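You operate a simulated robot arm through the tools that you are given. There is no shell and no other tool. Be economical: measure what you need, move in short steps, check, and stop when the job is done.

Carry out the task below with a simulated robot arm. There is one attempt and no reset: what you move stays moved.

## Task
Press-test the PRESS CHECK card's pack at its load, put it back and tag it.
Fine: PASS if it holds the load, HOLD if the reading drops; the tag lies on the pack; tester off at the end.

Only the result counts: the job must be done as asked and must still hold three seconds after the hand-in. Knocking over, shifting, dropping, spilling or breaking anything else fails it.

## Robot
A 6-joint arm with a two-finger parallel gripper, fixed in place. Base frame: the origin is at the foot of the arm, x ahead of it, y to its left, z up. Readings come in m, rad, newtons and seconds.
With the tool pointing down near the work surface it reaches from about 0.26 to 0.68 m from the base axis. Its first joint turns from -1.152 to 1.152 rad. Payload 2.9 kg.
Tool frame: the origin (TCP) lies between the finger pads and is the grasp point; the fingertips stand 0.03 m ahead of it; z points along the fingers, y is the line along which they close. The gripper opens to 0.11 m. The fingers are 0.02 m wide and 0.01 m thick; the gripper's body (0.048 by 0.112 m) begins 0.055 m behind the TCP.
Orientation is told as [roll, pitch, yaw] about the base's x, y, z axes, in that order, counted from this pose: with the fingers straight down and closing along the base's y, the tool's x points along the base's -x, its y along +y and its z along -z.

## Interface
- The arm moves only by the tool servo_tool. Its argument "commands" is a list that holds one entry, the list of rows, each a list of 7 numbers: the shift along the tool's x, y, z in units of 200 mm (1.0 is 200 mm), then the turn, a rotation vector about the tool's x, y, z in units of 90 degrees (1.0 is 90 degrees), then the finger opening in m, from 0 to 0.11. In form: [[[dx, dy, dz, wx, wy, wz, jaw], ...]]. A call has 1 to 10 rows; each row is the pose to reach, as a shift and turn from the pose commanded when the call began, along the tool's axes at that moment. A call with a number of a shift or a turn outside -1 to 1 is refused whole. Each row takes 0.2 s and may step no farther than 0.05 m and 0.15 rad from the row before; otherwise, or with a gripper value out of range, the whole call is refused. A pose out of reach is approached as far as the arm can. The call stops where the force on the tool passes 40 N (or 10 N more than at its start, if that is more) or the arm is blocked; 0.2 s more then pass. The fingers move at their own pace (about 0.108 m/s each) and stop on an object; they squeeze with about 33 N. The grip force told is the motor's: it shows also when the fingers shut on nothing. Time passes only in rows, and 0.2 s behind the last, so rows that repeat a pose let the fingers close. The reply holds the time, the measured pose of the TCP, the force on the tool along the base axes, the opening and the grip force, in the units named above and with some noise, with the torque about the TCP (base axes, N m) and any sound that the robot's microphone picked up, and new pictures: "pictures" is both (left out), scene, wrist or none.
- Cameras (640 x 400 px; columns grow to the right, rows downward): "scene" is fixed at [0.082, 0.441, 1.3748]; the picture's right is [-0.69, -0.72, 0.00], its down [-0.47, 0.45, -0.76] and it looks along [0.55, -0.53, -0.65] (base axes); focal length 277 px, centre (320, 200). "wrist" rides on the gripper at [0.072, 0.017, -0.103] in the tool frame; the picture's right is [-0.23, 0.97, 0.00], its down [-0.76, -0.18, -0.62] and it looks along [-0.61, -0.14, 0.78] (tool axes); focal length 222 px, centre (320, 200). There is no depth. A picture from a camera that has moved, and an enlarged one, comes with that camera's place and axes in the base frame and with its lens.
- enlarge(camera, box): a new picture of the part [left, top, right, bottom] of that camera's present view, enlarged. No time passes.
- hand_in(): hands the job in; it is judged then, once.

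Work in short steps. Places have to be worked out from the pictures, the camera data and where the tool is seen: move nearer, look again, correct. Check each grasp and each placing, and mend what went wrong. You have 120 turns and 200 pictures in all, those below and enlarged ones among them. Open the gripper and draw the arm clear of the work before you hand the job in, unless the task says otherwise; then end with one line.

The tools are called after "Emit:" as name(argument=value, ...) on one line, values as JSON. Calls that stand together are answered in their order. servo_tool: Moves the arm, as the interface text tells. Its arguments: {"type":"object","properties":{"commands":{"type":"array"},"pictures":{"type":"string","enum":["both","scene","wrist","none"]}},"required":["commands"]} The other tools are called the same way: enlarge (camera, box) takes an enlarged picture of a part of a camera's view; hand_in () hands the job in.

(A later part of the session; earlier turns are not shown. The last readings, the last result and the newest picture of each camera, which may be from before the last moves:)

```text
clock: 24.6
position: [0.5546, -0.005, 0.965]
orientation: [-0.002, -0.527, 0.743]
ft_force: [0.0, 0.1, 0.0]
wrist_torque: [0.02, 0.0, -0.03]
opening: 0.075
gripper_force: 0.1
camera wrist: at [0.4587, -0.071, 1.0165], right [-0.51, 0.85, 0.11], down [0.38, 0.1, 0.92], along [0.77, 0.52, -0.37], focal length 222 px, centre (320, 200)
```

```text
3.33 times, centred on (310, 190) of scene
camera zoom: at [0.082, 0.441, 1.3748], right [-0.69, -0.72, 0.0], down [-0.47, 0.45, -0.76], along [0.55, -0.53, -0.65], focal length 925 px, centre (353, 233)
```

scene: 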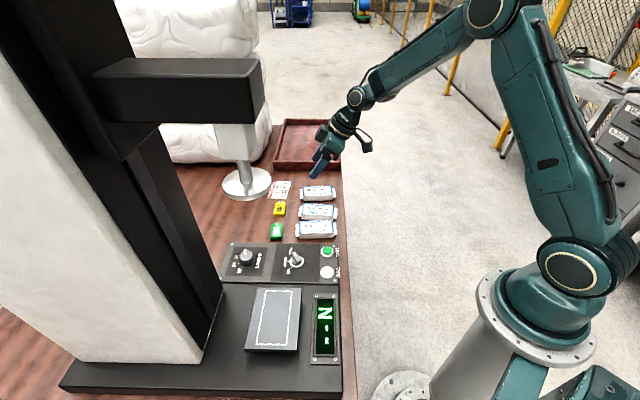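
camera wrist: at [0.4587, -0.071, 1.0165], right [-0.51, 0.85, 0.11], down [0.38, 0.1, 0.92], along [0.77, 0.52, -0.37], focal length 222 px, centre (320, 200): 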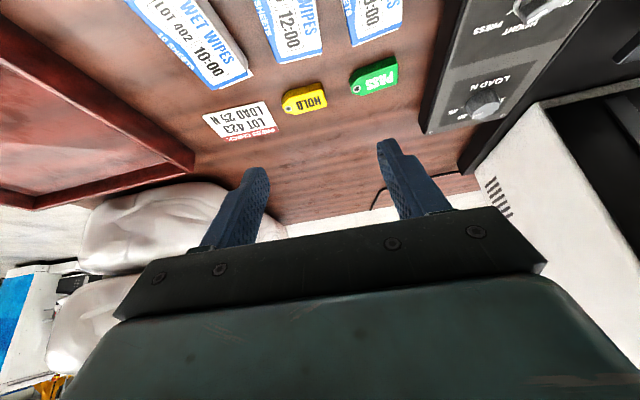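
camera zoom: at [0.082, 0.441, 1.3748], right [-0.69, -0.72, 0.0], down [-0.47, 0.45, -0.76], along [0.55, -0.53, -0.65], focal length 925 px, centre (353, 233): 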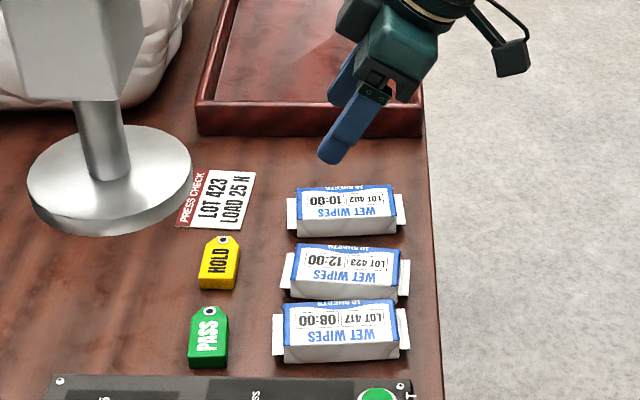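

The tool leans as planned. I lower straight down 0.105 m and look at the alignment with the finger gaps.

Emit:
servo_tool(commands=[[[0.0875, 0, 0.1516, 0, 0, 0, 0.072], [0.175, 0, 0.303, 0, 0, 0, 0.072], [0.2625, 0, 0.4547, 0, 0, 0, 0.072]]], pictures="both")

Emit:
enlarge(camera="scene", box=[270, 160, 360, 250])

Emit:
enlarge(camera="wrist", box=[200, 20, 460, 220])

```text
clock: 25.4
position: [0.5537, -0.0048, 0.8601]
orientation: [0.001, -0.524, 0.742]
ft_force: [-0.5, -0.9, -0.7]
wrist_torque: [0.0, -0.01, 0.0]
opening: 0.0723
gripper_force: 0.0
camera wrist: at [0.4588, -0.071, 0.9114], right [-0.51, 0.85, 0.11], down [0.38, 0.1, 0.92], along [0.77, 0.52, -0.37], focal length 222 px, centre (320, 200)
```

scene: 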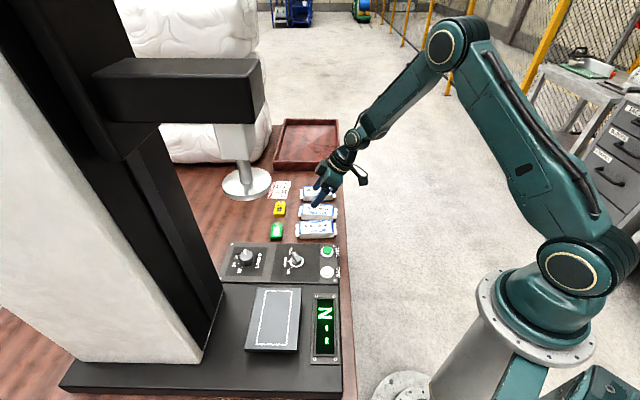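
wrist: 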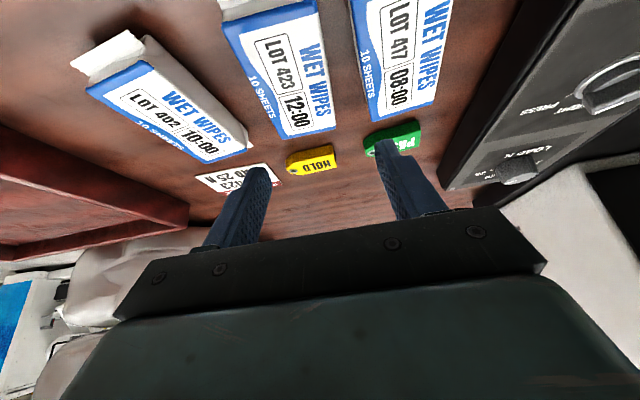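

```text
4.44 times, centred on (315, 205) of scene
camera zoom: at [0.082, 0.441, 1.3748], right [-0.69, -0.72, 0.0], down [-0.47, 0.45, -0.76], along [0.55, -0.53, -0.65], focal length 1233 px, centre (342, 178)
```

zoom: 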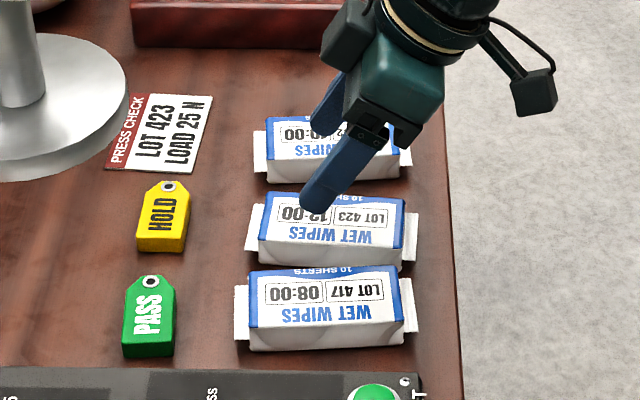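

```text
2.00 times, centred on (330, 120) of wrist
camera zoom: at [0.4588, -0.071, 0.9114], right [-0.51, 0.85, 0.11], down [0.38, 0.1, 0.92], along [0.77, 0.52, -0.37], focal length 444 px, centre (300, 360)
```

zoom: 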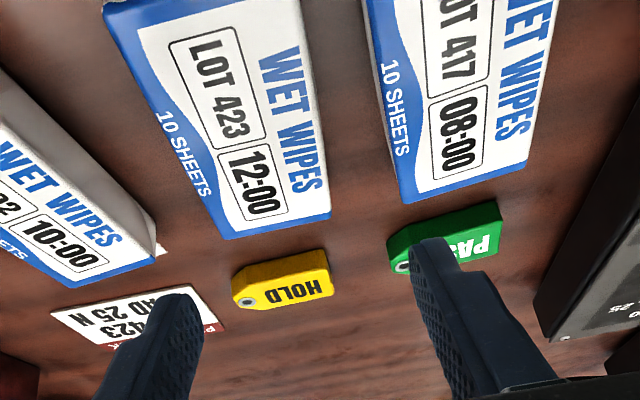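

Combining views, the pack top is z≈0.772 and its centre e-offset is about 12 mm further from the console than I had. I correct this and lower so the tips are just above the pack tops, then verify.

Emit:
servo_tool(commands=[[[0.058, -0.06, 0.11, 0, 0, 0, 0.072], [0.116, -0.06, 0.2215, 0, 0, 0, 0.072], [0.116, -0.06, 0.2215, 0, 0, 0, 0.072]]], pictures="both")

Emit:
enlarge(camera="scene", box=[280, 170, 350, 250])

Emit:
enlarge(camera="wrist", box=[200, 20, 460, 220])

```text
clock: 26.2
position: [0.5624, -0.0129, 0.8084]
orientation: [0.0, -0.524, 0.744]
ft_force: [0.6, 1.3, -0.7]
wrist_torque: [-0.02, 0.02, -0.01]
opening: 0.0723
gripper_force: 0.0
camera wrist: at [0.4681, -0.0784, 0.8613], right [-0.51, 0.85, 0.11], down [0.38, 0.11, 0.92], along [0.77, 0.52, -0.37], focal length 222 px, centre (320, 200)
```

scene: 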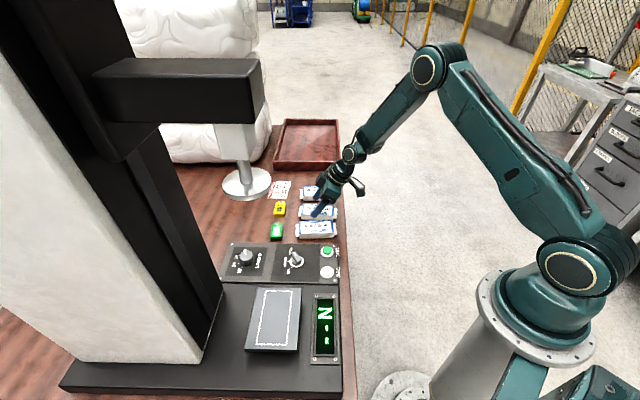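
wrist: 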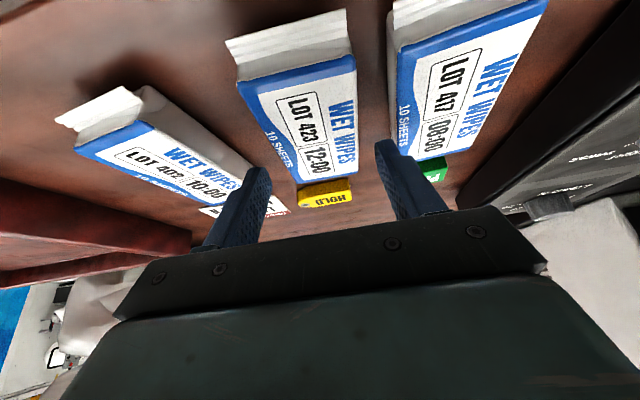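

```text
5.00 times, centred on (315, 210) of scene
camera zoom: at [0.082, 0.441, 1.3748], right [-0.69, -0.72, 0.0], down [-0.47, 0.45, -0.76], along [0.55, -0.53, -0.65], focal length 1387 px, centre (345, 150)
```

zoom: 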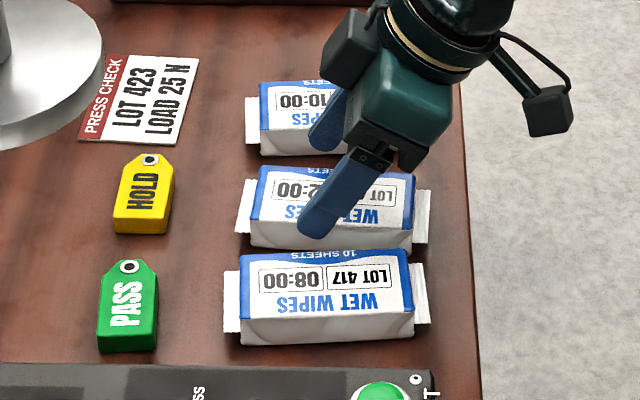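

```text
2.00 times, centred on (330, 120) of wrist
camera zoom: at [0.4681, -0.0784, 0.8613], right [-0.51, 0.85, 0.11], down [0.38, 0.11, 0.92], along [0.77, 0.52, -0.37], focal length 444 px, centre (300, 360)
```

zoom: 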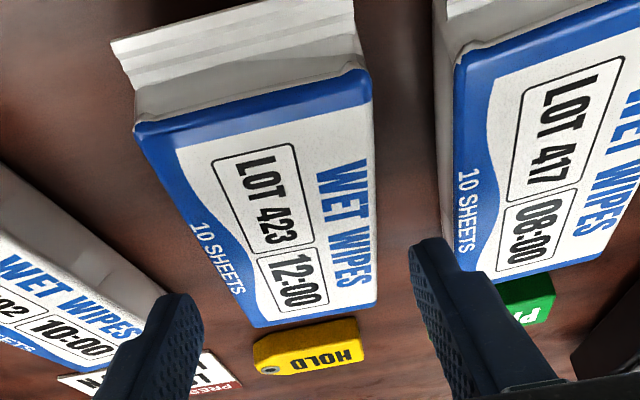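

The TCP's e-position matches the pack centre (0.390), and both finger gaps have about 8–10 mm of clearance. I lower to z≈0.787 and close.

Emit:
servo_tool(commands=[[[0.03, 0, 0.05, 0, 0, 0, 0.072], [0.0535, 0, 0.0927, 0, 0, 0, 0.072], [0.0535, 0, 0.0927, 0, 0, 0, 0.03], [0.0535, 0, 0.0927, 0, 0, 0, 0.03], [0.0535, 0, 0.0927, 0, 0, 0, 0.03]]], pictures="both")

Emit:
enlarge(camera="scene", box=[280, 170, 350, 250])

```text
clock: 27.4
position: [0.5623, -0.0114, 0.788]
orientation: [0.0, -0.525, 0.744]
ft_force: [0.1, 0.6, 0.0]
wrist_torque: [-0.01, -0.01, -0.02]
opening: 0.0553
gripper_force: 33.4
camera wrist: at [0.4683, -0.0785, 0.8401], right [-0.51, 0.85, 0.11], down [0.38, 0.1, 0.92], along [0.77, 0.52, -0.37], focal length 222 px, centre (320, 200)
```

scene: 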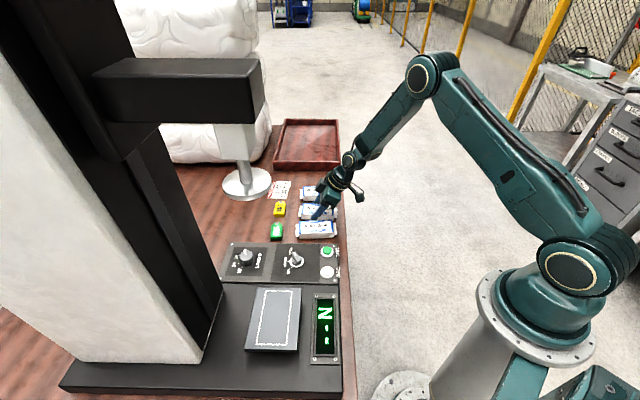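
wrist: 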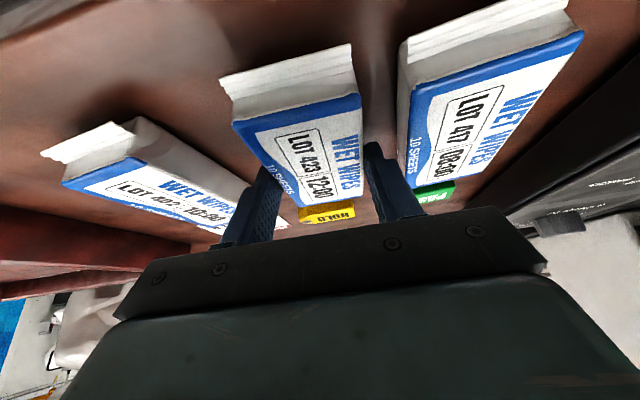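

```text
5.00 times, centred on (315, 210) of scene
camera zoom: at [0.082, 0.441, 1.3748], right [-0.69, -0.72, 0.0], down [-0.47, 0.45, -0.76], along [0.55, -0.53, -0.65], focal length 1387 px, centre (345, 150)
```

zoom: 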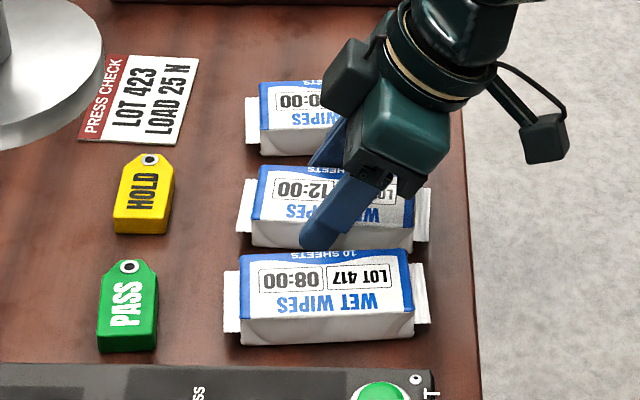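

The pack is held at 0.055 m. The grasp pose for the return is (0.562, −0.012, 0.788). I lift straight up.

Emit:
servo_tool(commands=[[[-0.025, 0, -0.0433, 0, 0, 0, 0.03], [-0.1, 0, -0.1732, 0, 0, 0, 0.03], [-0.2, 0, -0.3464, 0, 0, 0, 0.03], [-0.3, 0, -0.5196, 0, 0, 0, 0.03], [-0.4, 0, -0.6928, 0, 0, 0, 0.03]]], pictures="both")

```text
clock: 28.6
position: [0.5626, -0.014, 0.9484]
orientation: [0.003, -0.522, 0.742]
ft_force: [0.2, 0.0, -0.5]
wrist_torque: [-0.01, 0.01, -0.02]
opening: 0.055
gripper_force: 32.9
camera wrist: at [0.4687, -0.079, 1.0013], right [-0.51, 0.85, 0.11], down [0.38, 0.1, 0.92], along [0.77, 0.52, -0.38], focal length 222 px, centre (320, 200)
```

scene: 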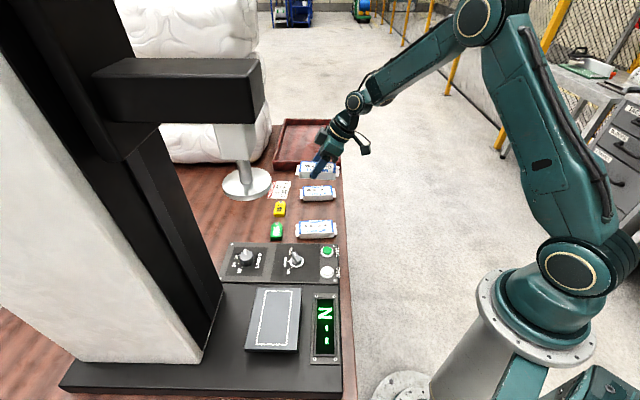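
wrist: 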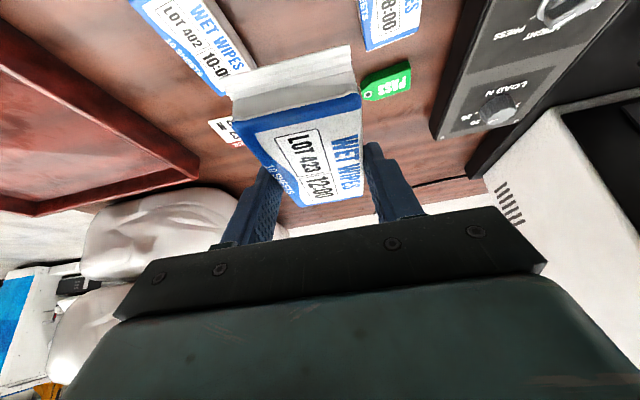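

The pack is held firmly. I carry it toward the console at z≈0.95 while yawing +90°, keeping the 30° lean, so it arrives beside the press.

Emit:
servo_tool(commands=[[[-0.016, 0.095, 0.009, -0.045, 0, -0.078, 0.03], [-0.031, 0.19, 0.018, -0.09, 0, -0.156, 0.03], [-0.047, 0.285, 0.027, -0.135, 0, -0.234, 0.03], [-0.062, 0.38, 0.036, -0.18, 0, -0.312, 0.03], [-0.078, 0.475, 0.045, -0.225, 0, -0.39, 0.03], [-0.094, 0.57, 0.054, -0.27, 0, -0.468, 0.03], [-0.109, 0.665, 0.063, -0.315, 0, -0.546, 0.03], [-0.125, 0.76, 0.072, -0.36, 0, -0.624, 0.03], [-0.14, 0.855, 0.081, -0.405, 0, -0.702, 0.03], [-0.156, 0.95, 0.09, -0.45, 0, -0.78, 0.03]]], pictures="both")

```text
clock: 30.8
position: [0.4604, 0.151, 0.948]
orientation: [0.001, -0.526, 2.16]
ft_force: [0.0, -0.1, -0.1]
wrist_torque: [-0.03, 0.02, 0.0]
opening: 0.0551
gripper_force: 33.4
camera wrist: at [0.5113, 0.0465, 1.0004], right [-0.92, -0.38, 0.11], down [-0.05, 0.39, 0.92], along [-0.39, 0.84, -0.37], focal length 222 px, centre (320, 200)
```

scene: 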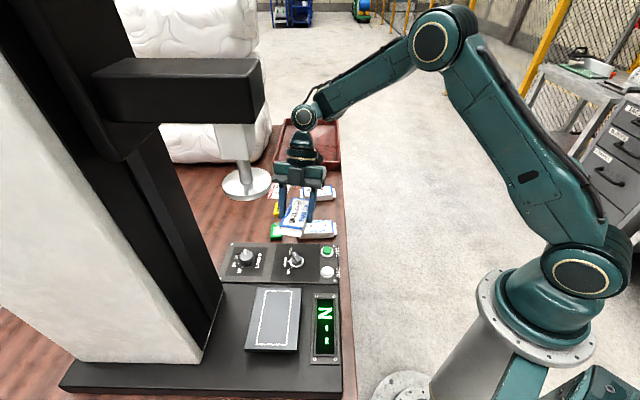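
wrist: 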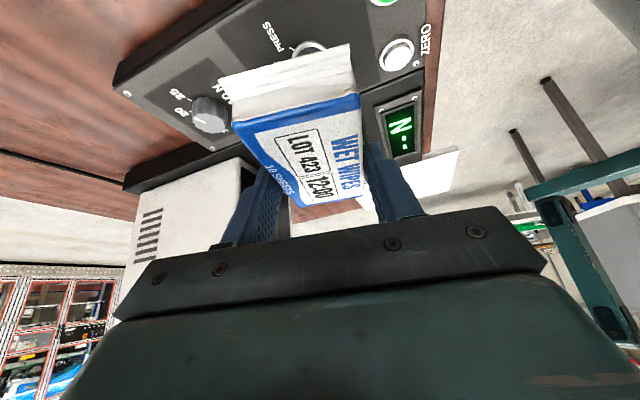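

The pack is level and clears everything. I finish the yaw to 132.6°.

Emit:
servo_tool(commands=[[[0, 0, 0, -0.0245, 0, -0.0425, 0.03], [0, 0, 0, -0.049, 0, -0.085, 0.03], [0, 0, 0, -0.049, 0, -0.085, 0.03]]], pictures="none")

Emit:
servo_tool(commands=[[[-0.15, -0.023, 0.13, 0, 0, 0, 0.03], [-0.3, -0.046, 0.26, 0, 0, 0, 0.03], [-0.45, -0.07, 0.39, 0, 0, 0, 0.03]]], pictures="both")

```text
clock: 31.6
position: [0.4615, 0.1503, 0.9478]
orientation: [0.001, -0.524, 2.313]
ft_force: [0.8, 0.8, -1.1]
wrist_torque: [0.03, 0.01, 0.01]
opening: 0.0552
gripper_force: 32.8
```

```text
clock: 32.4
position: [0.3933, 0.2483, 0.9269]
orientation: [0.0, -0.525, 2.311]
ft_force: [0.5, 0.1, -0.9]
wrist_torque: [-0.05, 0.01, -0.01]
opening: 0.0549
gripper_force: 32.9
camera wrist: at [0.4585, 0.1512, 0.9774], right [-0.85, -0.51, 0.11], down [-0.1, 0.38, 0.92], along [-0.51, 0.77, -0.37], focal length 222 px, centre (320, 200)
```

scene: 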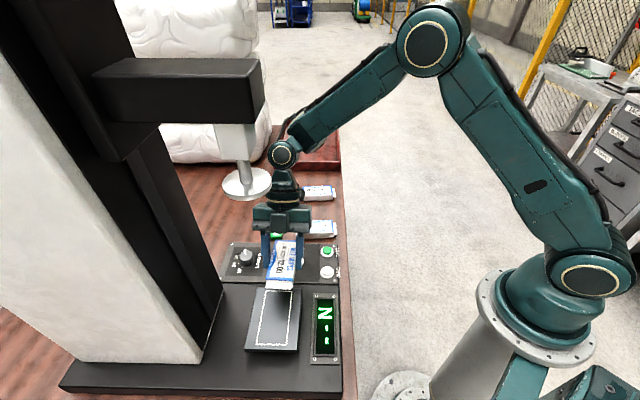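
wrist: 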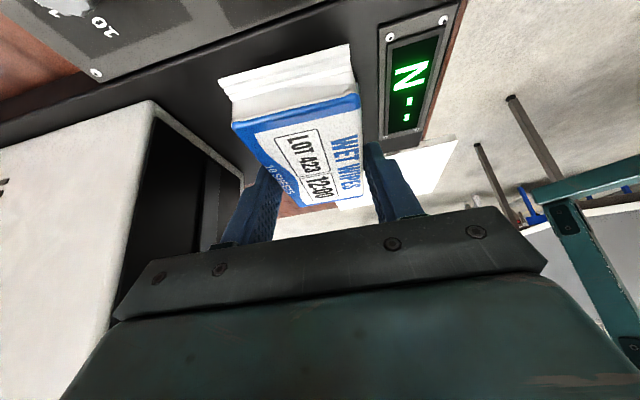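

All clear so far; the hand leans to the right of the disc. I finish the move over the plate outline at z≈0.91.

Emit:
servo_tool(commands=[[[-0.1, -0.015, 0.09, 0, 0, 0, 0.03], [-0.2, -0.03, 0.18, 0, 0, 0, 0.03], [-0.295, -0.045, 0.26, 0, 0, 0, 0.03], [-0.295, -0.045, 0.26, 0, 0, 0, 0.03]]], pictures="both")

Emit:
enlarge(camera="scene", box=[210, 200, 350, 370])

```text
clock: 33.4
position: [0.3472, 0.3098, 0.9106]
orientation: [-0.001, -0.524, 2.311]
ft_force: [0.1, 0.5, -1.5]
wrist_torque: [-0.01, -0.01, 0.02]
opening: 0.0553
gripper_force: 33.0
camera wrist: at [0.4124, 0.2134, 0.9622], right [-0.85, -0.51, 0.11], down [-0.1, 0.38, 0.92], along [-0.51, 0.77, -0.37], focal length 222 px, centre (320, 200)
```

scene: 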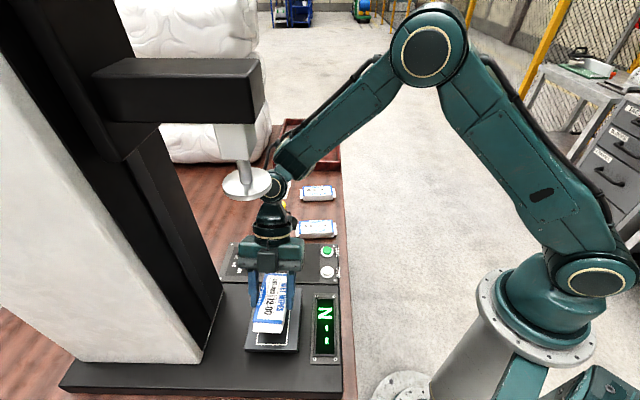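
wrist: 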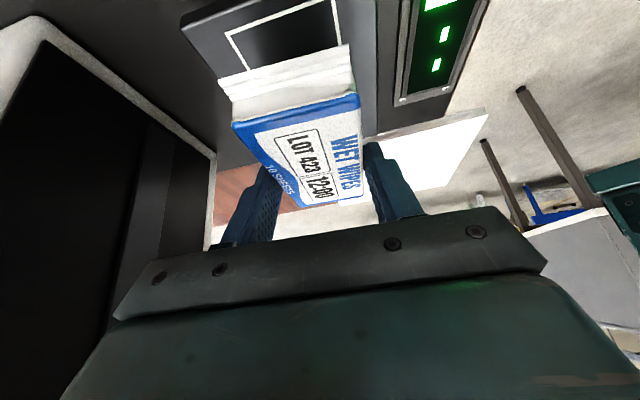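

```text
2.35 times, centred on (280, 285) of scene
camera zoom: at [0.082, 0.4411, 1.3748], right [-0.69, -0.72, 0.0], down [-0.47, 0.45, -0.76], along [0.55, -0.53, -0.65], focal length 653 px, centre (414, 0)
```

zoom: 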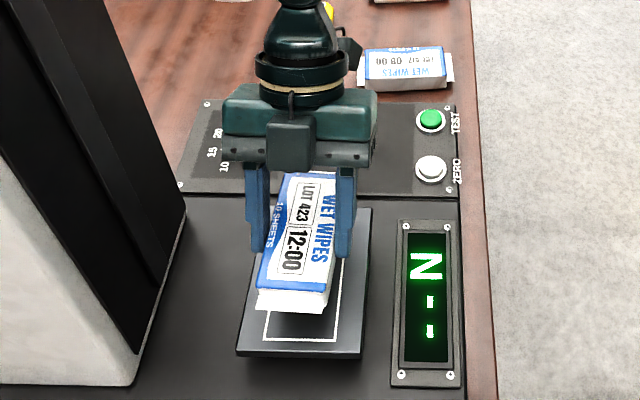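

In projection the pack sits over the outline. I lower 34 mm and check for contact.

Emit:
servo_tool(commands=[[[0.05, 0, 0.0866, 0, 0, 0, 0.03], [0.075, 0, 0.13, 0, 0, 0, 0.03], [0.085, 0, 0.147, 0, 0, 0, 0.03]]], pictures="scene")

Emit:
enlarge(camera="scene", box=[240, 250, 320, 360])

```text
clock: 34.2
position: [0.3484, 0.3098, 0.8769]
orientation: [0.0, -0.523, 2.311]
ft_force: [-0.1, 0.1, -0.4]
wrist_torque: [-0.02, 0.02, 0.05]
opening: 0.0551
gripper_force: 33.0
```

scene: 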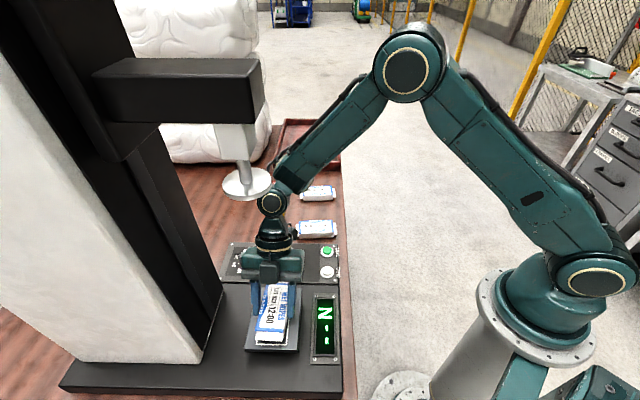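

```text
3.64 times, centred on (280, 305) of scene
camera zoom: at [0.082, 0.441, 1.3748], right [-0.69, -0.72, 0.0], down [-0.47, 0.45, -0.76], along [0.55, -0.53, -0.65], focal length 1009 px, centre (466, -182)
```

zoom: 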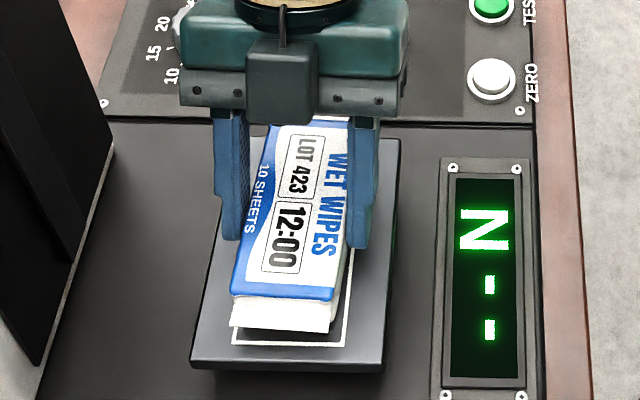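

The pack is a few mm above the plate and about 2.5 mm too far from the edge side. I nudge it and lower in small steps until contact.

Emit:
servo_tool(commands=[[[0.005, 0.0125, 0.0087, 0, 0, 0, 0.03], [0.01, 0.0125, 0.0173, 0, 0, 0, 0.03], [0.0125, 0.0125, 0.0217, 0, 0, 0, 0.03]]], pictures="none")

```text
clock: 35.0
position: [0.3455, 0.3091, 0.8729]
orientation: [-0.003, -0.523, 2.314]
ft_force: [-1.8, -6.0, 22.2]
wrist_torque: [-0.54, 0.05, -0.14]
opening: 0.0547
gripper_force: 33.1
```

There's contact (22 N). I ease up 1 mm, open and look.

Emit:
servo_tool(commands=[[[-0.0025, 0, -0.0043, 0, 0, 0, 0.03], [-0.0025, 0, -0.0043, 0, 0, 0, 0.08], [-0.0025, 0, -0.0043, 0, 0, 0, 0.08]]], pictures="scene")

Emit:
enlarge(camera="scene", box=[240, 250, 320, 360])

```text
clock: 35.8
position: [0.3458, 0.3086, 0.872]
orientation: [0.001, -0.524, 2.312]
ft_force: [-0.4, -0.2, 0.1]
wrist_torque: [0.02, -0.04, -0.01]
opening: 0.08
gripper_force: 0.2
```

scene: 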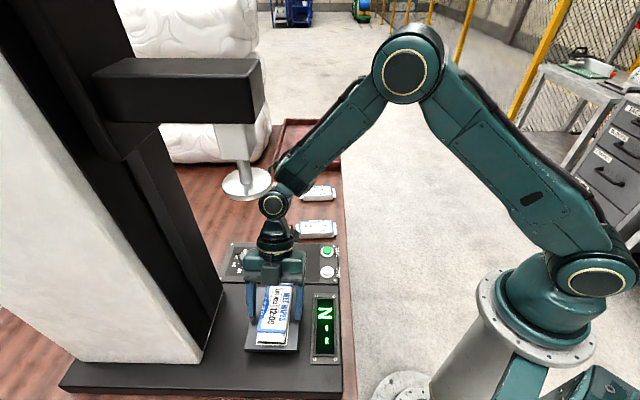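

```text
3.64 times, centred on (280, 305) of scene
camera zoom: at [0.082, 0.441, 1.3748], right [-0.69, -0.72, 0.0], down [-0.47, 0.45, -0.76], along [0.55, -0.53, -0.65], focal length 1009 px, centre (466, -182)
```

zoom: 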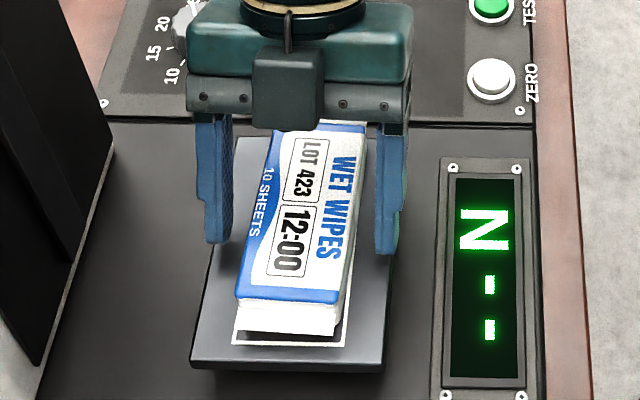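

The pack lies inside the outline. I back out along the fingers, away from the press.

Emit:
servo_tool(commands=[[[0, 0, -0.2, 0, 0, 0, 0.08], [0, 0, -0.4, 0, 0, 0, 0.08], [0, 0, -0.6, 0, 0, 0, 0.08], [0.17, 0.12, -0.633, 0, 0, 0, 0.08], [0.34, 0.24, -0.666, 0, 0, 0, 0.04], [0.51, 0.36, -0.698, 0, 0, 0, 0.0], [0.6866, 0.485, -0.731, 0, 0, 0, 0.0]]], pictures="scene")

Emit:
servo_tool(commands=[[[0, 0, 0, 0, 0.085, 0, 0.0], [0, 0, 0, 0, 0.17, 0, 0.0], [0, 0, 0, 0, 0.255, 0, 0.0], [0, 0, 0, 0, 0.333, 0, 0.0], [0, 0, 0, 0, 0.333, 0, 0.0]]], pictures="both")

Emit:
enlarge(camera="scene", box=[230, 200, 350, 370])

```text
clock: 37.4
position: [0.4039, 0.1006, 0.9306]
orientation: [0.001, -0.524, 2.313]
ft_force: [-0.3, 0.3, 0.1]
wrist_torque: [-0.02, 0.02, -0.02]
opening: 0.0001
gripper_force: 32.8
```

scene: 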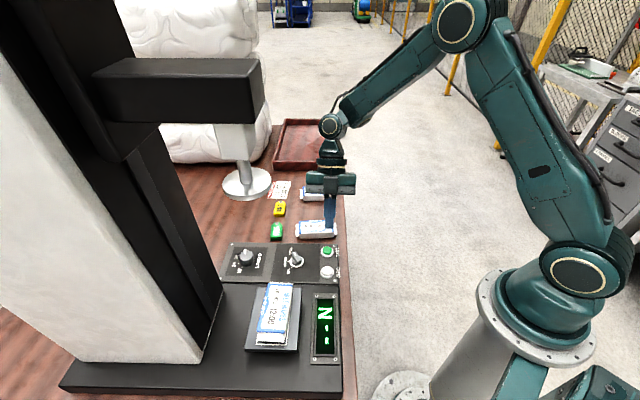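

```text
clock: 38.6
position: [0.4035, 0.1019, 0.9308]
orientation: [0.001, 0.002, 2.312]
ft_force: [-0.2, -0.2, -0.1]
wrist_torque: [0.02, -0.02, -0.02]
opening: 0.0
gripper_force: 32.9
camera wrist: at [0.4411, 0.0357, 1.0322], right [-0.87, -0.49, 0.0], down [-0.38, 0.68, 0.62], along [-0.3, 0.54, -0.78], focal length 222 px, centre (320, 200)
```

scene: 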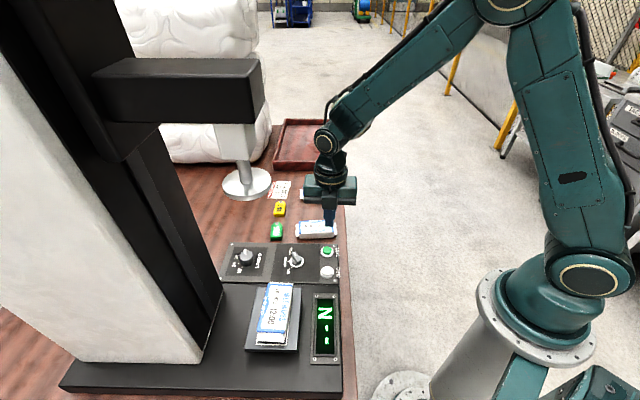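
wrist: 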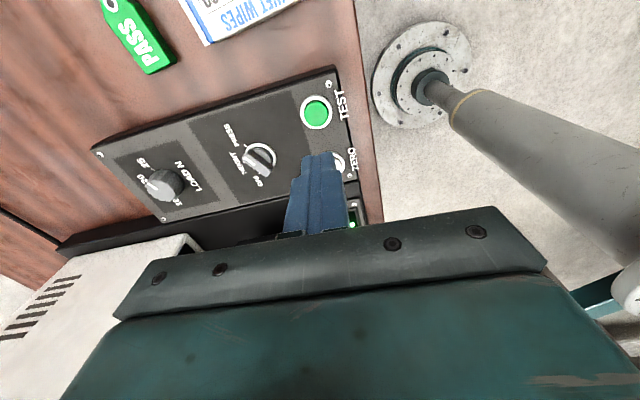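

```text
2.35 times, centred on (290, 285) of scene
camera zoom: at [0.082, 0.441, 1.3748], right [-0.69, -0.72, 0.0], down [-0.47, 0.45, -0.76], along [0.55, -0.53, -0.65], focal length 653 px, centre (391, 0)
```

zoom: 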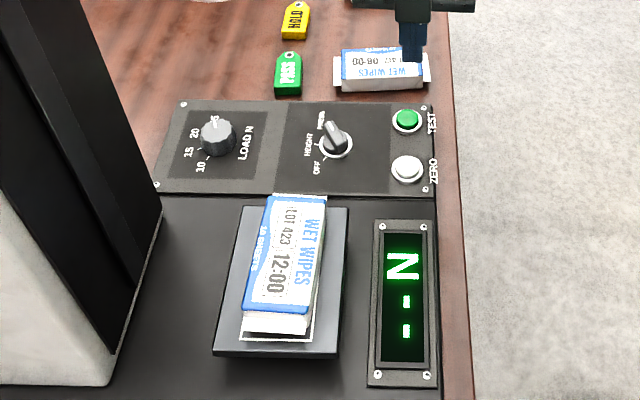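

The button is at about (0.4085, 0.0985, 0.803). I shift 6 mm and lower the closed fingers to just above TEST.

Emit:
servo_tool(commands=[[[0.03, -0.007, 0.2, 0, 0, 0, 0.0], [0.03, -0.007, 0.4, 0, 0, 0, 0.0], [0.03, -0.007, 0.42, 0, 0, 0, 0.0]]], pictures="both")

Emit:
enlarge(camera="scene", box=[290, 200, 350, 290])

```text
clock: 39.4
position: [0.4093, 0.0972, 0.8462]
orientation: [0.0, 0.0, 2.313]
ft_force: [0.2, 0.7, -0.3]
wrist_torque: [0.03, 0.02, -0.01]
opening: 0.0001
gripper_force: 33.1
camera wrist: at [0.4465, 0.032, 0.9476], right [-0.87, -0.49, 0.0], down [-0.38, 0.68, 0.62], along [-0.31, 0.54, -0.78], focal length 222 px, centre (320, 200)
```

scene: 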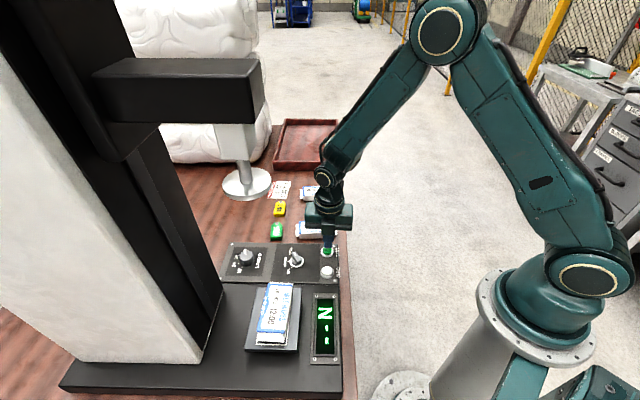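
wrist: 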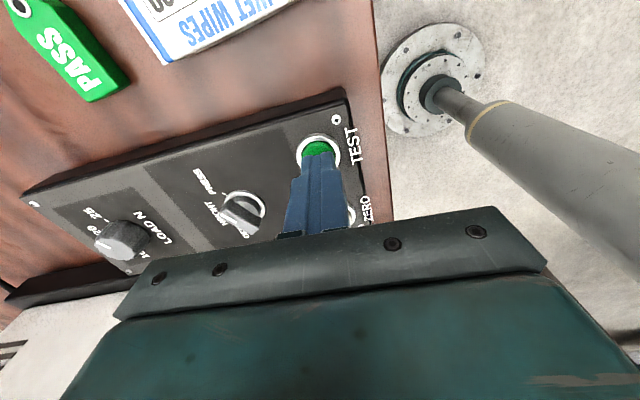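

```text
4.44 times, centred on (320, 245) of scene
camera zoom: at [0.082, 0.441, 1.3748], right [-0.69, -0.72, 0.0], down [-0.47, 0.45, -0.76], along [0.55, -0.53, -0.65], focal length 1233 px, centre (320, 0)
```

zoom: 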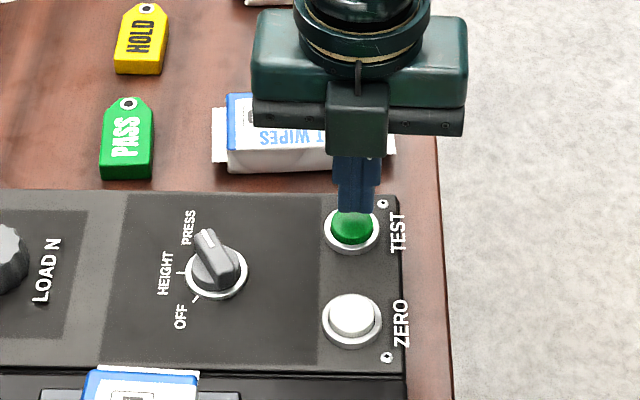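

The tip is right above the button. I press down in small steps and watch the force and the display.

Emit:
servo_tool(commands=[[[0, 0, 0.03, 0, 0, 0, 0.0], [0, 0, 0.05, 0, 0, 0, 0.0], [0, 0, 0.065, 0, 0, 0, 0.0], [0, 0, 0.08, 0, 0, 0, 0.0]]], pictures="scene")

```text
clock: 40.4
position: [0.4091, 0.0967, 0.8306]
orientation: [0.0, 0.0, 2.312]
ft_force: [-1.5, -1.6, 8.0]
wrist_torque: [-0.03, 0.02, 0.07]
opening: 0.0
gripper_force: 33.2
heard: click
```

scene: 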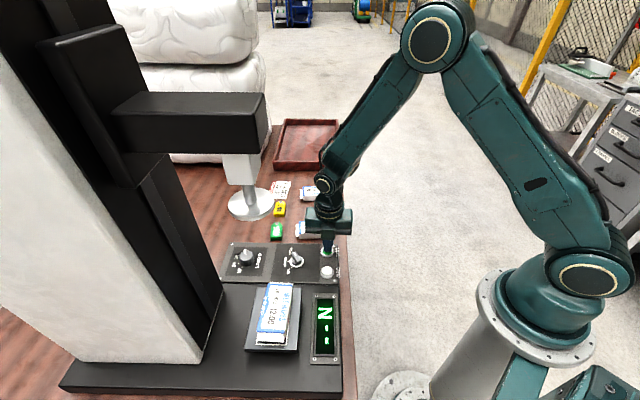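

A click, and the head has started down. I raise the fingers off the button and watch it.

Emit:
servo_tool(commands=[[[0, 0, -0.05, 0, 0, 0, 0.0], [0, 0, -0.15, 0, 0, 0, 0.0], [0, 0, -0.15, 0, 0, 0, 0.0], [0, 0, -0.15, 0, 0, 0, 0.0], [0, 0, -0.15, 0, 0, 0, 0.0]]], pictures="scene")

Emit:
servo_tool(commands=[[[0, 0, 0, 0, 0, 0, 0.0], [0, 0, 0, 0, 0, 0, 0.0], [0, 0, 0, 0, 0, 0, 0.0], [0, 0, 0, 0, 0, 0, 0.0]]], pictures="scene")

Emit:
servo_tool(commands=[[[0, 0, 0, 0, 0, 0, 0.0], [0, 0, 0, 0, 0, 0, 0.0], [0, 0, 0, 0, 0, 0, 0.0], [0, 0, 0, 0, 0, 0, 0.0]]], pictures="scene")

Emit:
servo_tool(commands=[[[0, 0, 0, 0, 0, 0, 0.0], [0, 0, 0, 0, 0, 0, 0.0], [0, 0, 0, 0, 0, 0, 0.0], [0, 0, 0, 0, 0, 0, 0.0]]], pictures="scene")

```text
clock: 41.6
position: [0.4083, 0.0976, 0.8613]
orientation: [0.0, -0.001, 2.311]
ft_force: [-0.4, -0.3, -0.8]
wrist_torque: [0.01, -0.01, -0.01]
opening: 0.0
gripper_force: 33.2
```

scene: 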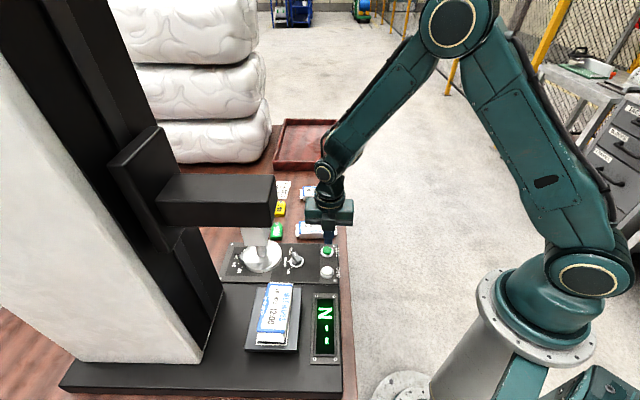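

```text
clock: 42.6
position: [0.4079, 0.0995, 0.8605]
orientation: [0.001, 0.0, 2.311]
ft_force: [-0.5, 0.5, 1.0]
wrist_torque: [-0.02, -0.04, 0.0]
opening: 0.0
gripper_force: 32.9
```

scene: 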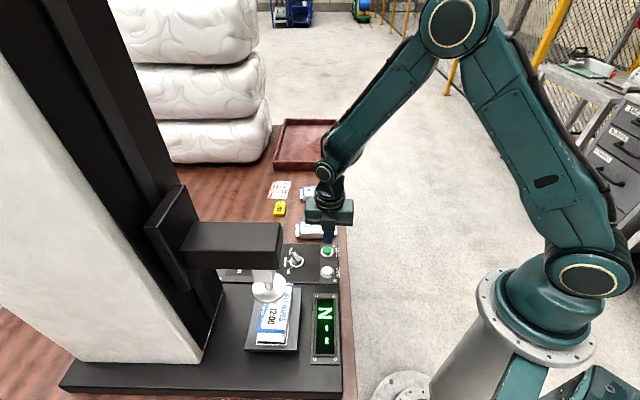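

```text
clock: 43.6
position: [0.4079, 0.098, 0.8605]
orientation: [0.0, 0.0, 2.31]
ft_force: [1.0, -0.4, 0.0]
wrist_torque: [0.01, 0.01, 0.0]
opening: 0.0
gripper_force: 33.0
```

scene: 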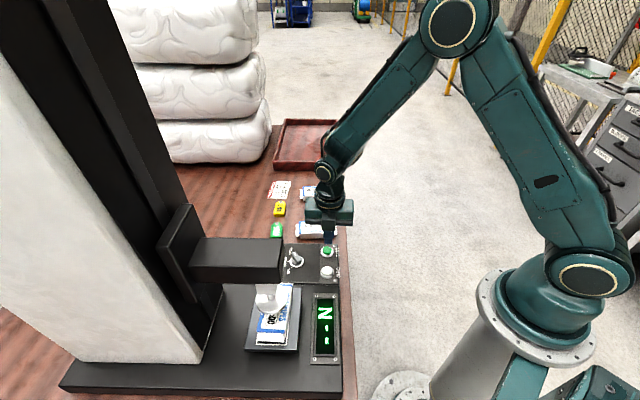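

```text
clock: 44.6
position: [0.4081, 0.0973, 0.8608]
orientation: [-0.001, 0.001, 2.312]
ft_force: [0.7, 0.3, 0.8]
wrist_torque: [0.02, 0.02, 0.0]
opening: 0.0
gripper_force: 33.6
```

scene: 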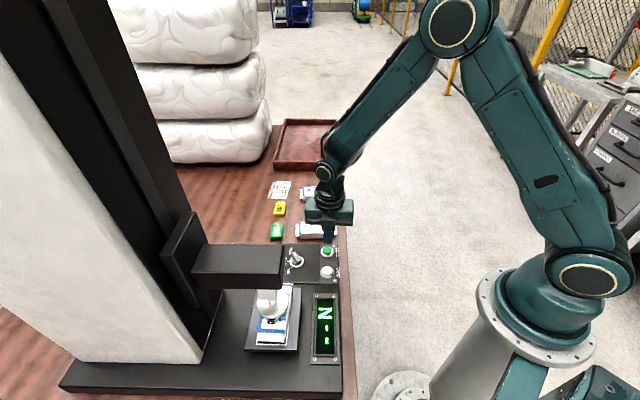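

The disc has nearly reached the pack. I take close-spaced pictures to follow the reading.

Emit:
servo_tool(commands=[[[0, 0, 0, 0, 0, 0, 0.0], [0, 0, 0, 0, 0, 0, 0.0]]], pictures="none")

Emit:
enlarge(camera="scene", box=[230, 230, 350, 370])

Emit:
servo_tool(commands=[[[0, 0, 0, 0, 0, 0, 0.0], [0, 0, 0, 0, 0, 0, 0.0]]], pictures="none")

Emit:
enlarge(camera="scene", box=[230, 230, 350, 370])

Emit:
servo_tool(commands=[[[0, 0, 0, 0, 0, 0, 0.0], [0, 0, 0, 0, 0, 0, 0.0]]], pictures="none")

Emit:
enlarge(camera="scene", box=[230, 230, 350, 370])

Emit:
servo_tool(commands=[[[0, 0, 0, 0, 0, 0, 0.0], [0, 0, 0, 0, 0, 0, 0.0]]], pictures="none")

Emit:
enlarge(camera="scene", box=[230, 230, 350, 370])

```text
clock: 45.2
position: [0.4085, 0.0961, 0.8612]
orientation: [0.0, 0.001, 2.312]
ft_force: [-0.3, 0.1, 0.3]
wrist_torque: [0.02, -0.02, 0.0]
opening: 0.0
gripper_force: 32.8
```

```text
2.86 times, centred on (290, 300) of scene
camera zoom: at [0.082, 0.441, 1.3748], right [-0.69, -0.72, 0.0], down [-0.47, 0.45, -0.76], along [0.55, -0.53, -0.65], focal length 793 px, centre (406, -86)
```

zoom: 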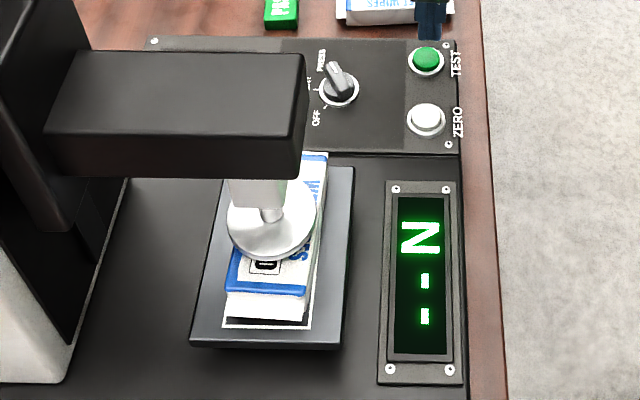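

```text
clock: 45.8
position: [0.4087, 0.097, 0.8605]
orientation: [0.0, 0.0, 2.311]
ft_force: [-1.1, -0.6, -0.3]
wrist_torque: [0.0, -0.01, -0.03]
opening: 0.0001
gripper_force: 33.0
```

```text
2.86 times, centred on (290, 300) of scene
camera zoom: at [0.082, 0.441, 1.3748], right [-0.69, -0.72, 0.0], down [-0.47, 0.45, -0.76], along [0.55, -0.53, -0.65], focal length 793 px, centre (406, -86)
```

zoom: 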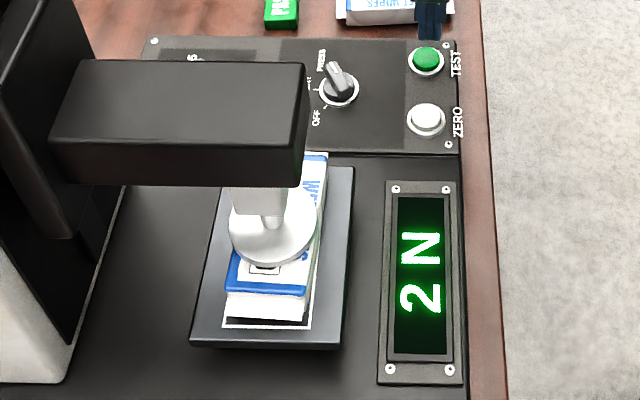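

```text
clock: 46.4
position: [0.4069, 0.0967, 0.8623]
orientation: [0.001, -0.001, 2.311]
ft_force: [-0.1, 0.3, -0.8]
wrist_torque: [-0.02, -0.01, -0.04]
opening: 0.0001
gripper_force: 33.0
```

```text
2.86 times, centred on (290, 300) of scene
camera zoom: at [0.082, 0.441, 1.3748], right [-0.69, -0.72, 0.0], down [-0.47, 0.45, -0.76], along [0.55, -0.53, -0.65], focal length 793 px, centre (406, -86)
```

zoom: 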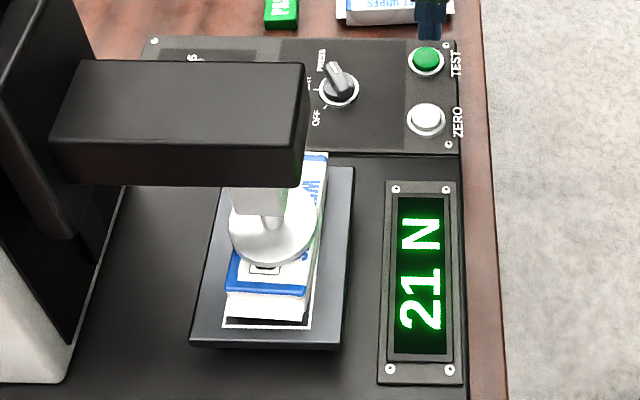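

```text
clock: 47.0
position: [0.408, 0.0959, 0.8604]
orientation: [0.0, -0.001, 2.312]
ft_force: [-0.1, -0.3, 1.4]
wrist_torque: [-0.01, 0.01, -0.02]
opening: 0.0
gripper_force: 32.9
```

```text
2.86 times, centred on (290, 300) of scene
camera zoom: at [0.082, 0.441, 1.3748], right [-0.69, -0.72, 0.0], down [-0.47, 0.45, -0.76], along [0.55, -0.53, -0.65], focal length 793 px, centre (406, -86)
```

zoom: 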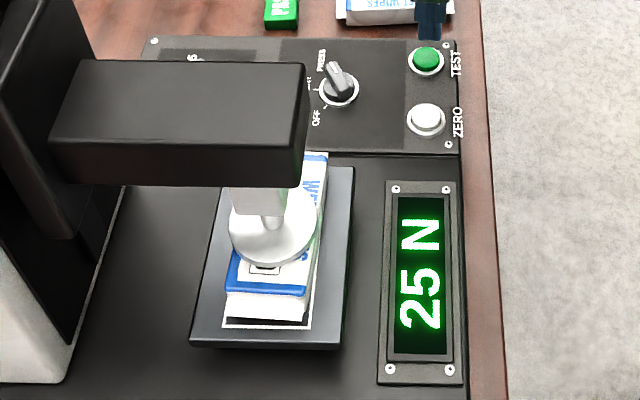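

It has reached 25 N. I keep watching to see whether the reading holds.

Emit:
servo_tool(commands=[[[0, 0, 0, 0, 0, 0, 0.0], [0, 0, 0, 0, 0, 0, 0.0]]], pictures="none")

Emit:
enlarge(camera="scene", box=[230, 230, 350, 370])

Emit:
servo_tool(commands=[[[0, 0, 0, 0, 0, 0, 0.0], [0, 0, 0, 0, 0, 0, 0.0]]], pictures="none")

Emit:
enlarge(camera="scene", box=[230, 230, 350, 370])

Emit:
servo_tool(commands=[[[0, 0, 0, 0, 0, 0, 0.0], [0, 0, 0, 0, 0, 0, 0.0]]], pictures="none")

Emit:
enlarge(camera="scene", box=[230, 230, 350, 370])

Emit:
servo_tool(commands=[[[0, 0, 0, 0, 0, 0, 0.0], [0, 0, 0, 0, 0, 0, 0.0]]], pictures="none")

Emit:
enlarge(camera="scene", box=[230, 230, 350, 370])

Emit:
servo_tool(commands=[[[0, 0, 0, 0, 0, 0, 0.0], [0, 0, 0, 0, 0, 0, 0.0], [0, 0, 0, 0, 0, 0, 0.0]]], pictures="none")

Emit:
enlarge(camera="scene", box=[230, 230, 350, 370])

```text
clock: 47.6
position: [0.4084, 0.0968, 0.8604]
orientation: [-0.001, -0.001, 2.312]
ft_force: [0.1, -0.1, 0.0]
wrist_torque: [-0.03, -0.02, 0.02]
opening: 0.0001
gripper_force: 33.3
```

```text
2.86 times, centred on (290, 300) of scene
camera zoom: at [0.082, 0.441, 1.3748], right [-0.69, -0.72, 0.0], down [-0.47, 0.45, -0.76], along [0.55, -0.53, -0.65], focal length 793 px, centre (406, -86)
```

zoom: 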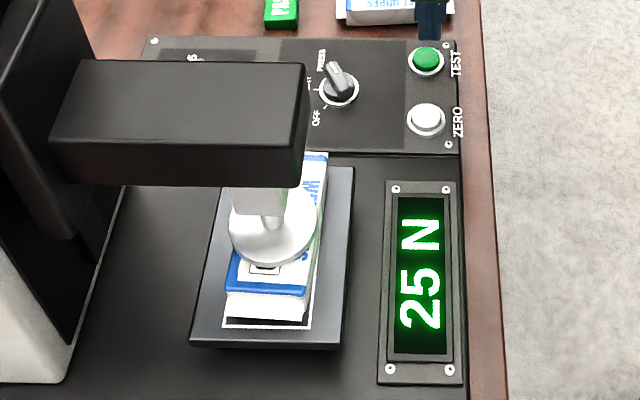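

```text
clock: 48.2
position: [0.408, 0.0971, 0.8624]
orientation: [0.002, 0.001, 2.311]
ft_force: [0.4, 0.1, -0.2]
wrist_torque: [-0.02, 0.01, 0.0]
opening: 0.0
gripper_force: 32.8
```

```text
2.86 times, centred on (290, 300) of scene
camera zoom: at [0.082, 0.441, 1.3748], right [-0.69, -0.72, 0.0], down [-0.47, 0.45, -0.76], along [0.55, -0.53, -0.65], focal length 793 px, centre (406, -86)
```

zoom: 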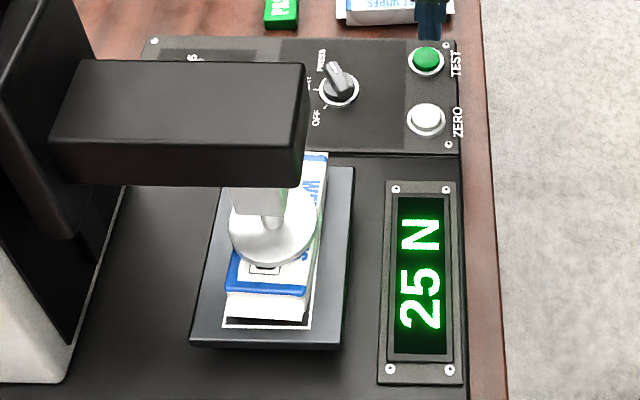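

```text
clock: 48.8
position: [0.4082, 0.0962, 0.8609]
orientation: [0.0, -0.001, 2.312]
ft_force: [-0.3, 0.2, 0.8]
wrist_torque: [-0.01, 0.02, 0.0]
opening: 0.0
gripper_force: 33.3
```

```text
2.86 times, centred on (290, 300) of scene
camera zoom: at [0.082, 0.441, 1.3748], right [-0.69, -0.72, 0.0], down [-0.47, 0.45, -0.76], along [0.55, -0.53, -0.65], focal length 793 px, centre (406, -86)
```

zoom: 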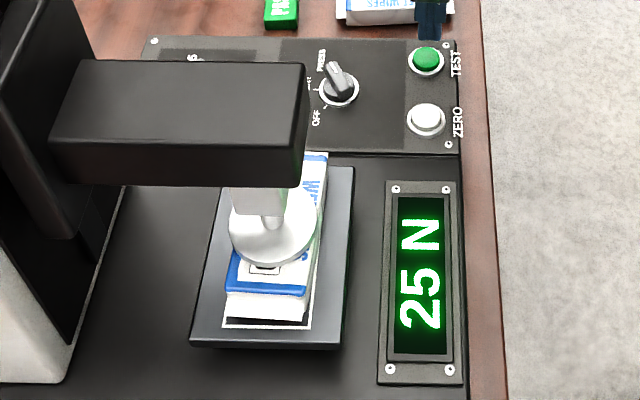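

```text
clock: 49.4
position: [0.4089, 0.0967, 0.8608]
orientation: [0.001, -0.001, 2.31]
ft_force: [0.1, -0.5, 0.1]
wrist_torque: [-0.01, 0.01, 0.0]
opening: 0.0
gripper_force: 33.5
```

```text
2.86 times, centred on (290, 300) of scene
camera zoom: at [0.082, 0.441, 1.3748], right [-0.69, -0.72, 0.0], down [-0.47, 0.45, -0.76], along [0.55, -0.53, -0.65], focal length 793 px, centre (406, -86)
```

zoom: 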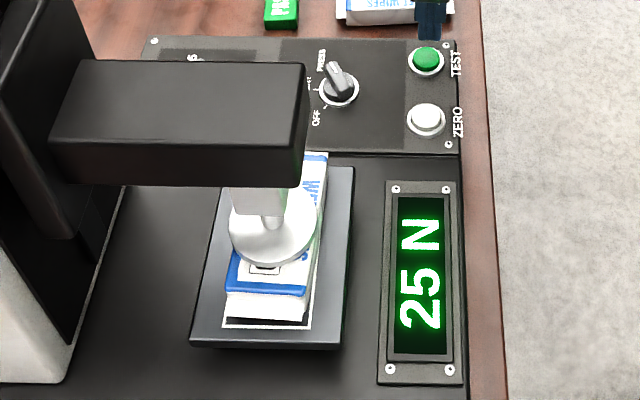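

```text
clock: 50.2
position: [0.409, 0.0966, 0.8595]
orientation: [0.001, 0.0, 2.31]
ft_force: [0.0, 0.1, -0.1]
wrist_torque: [-0.01, -0.02, 0.0]
opening: 0.0003
gripper_force: 33.1
```

```text
2.86 times, centred on (290, 300) of scene
camera zoom: at [0.082, 0.441, 1.3748], right [-0.69, -0.72, 0.0], down [-0.47, 0.45, -0.76], along [0.55, -0.53, -0.65], focal length 793 px, centre (406, -86)
```

zoom: 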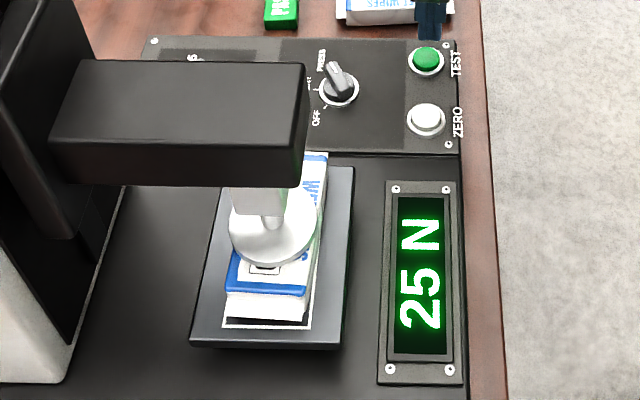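

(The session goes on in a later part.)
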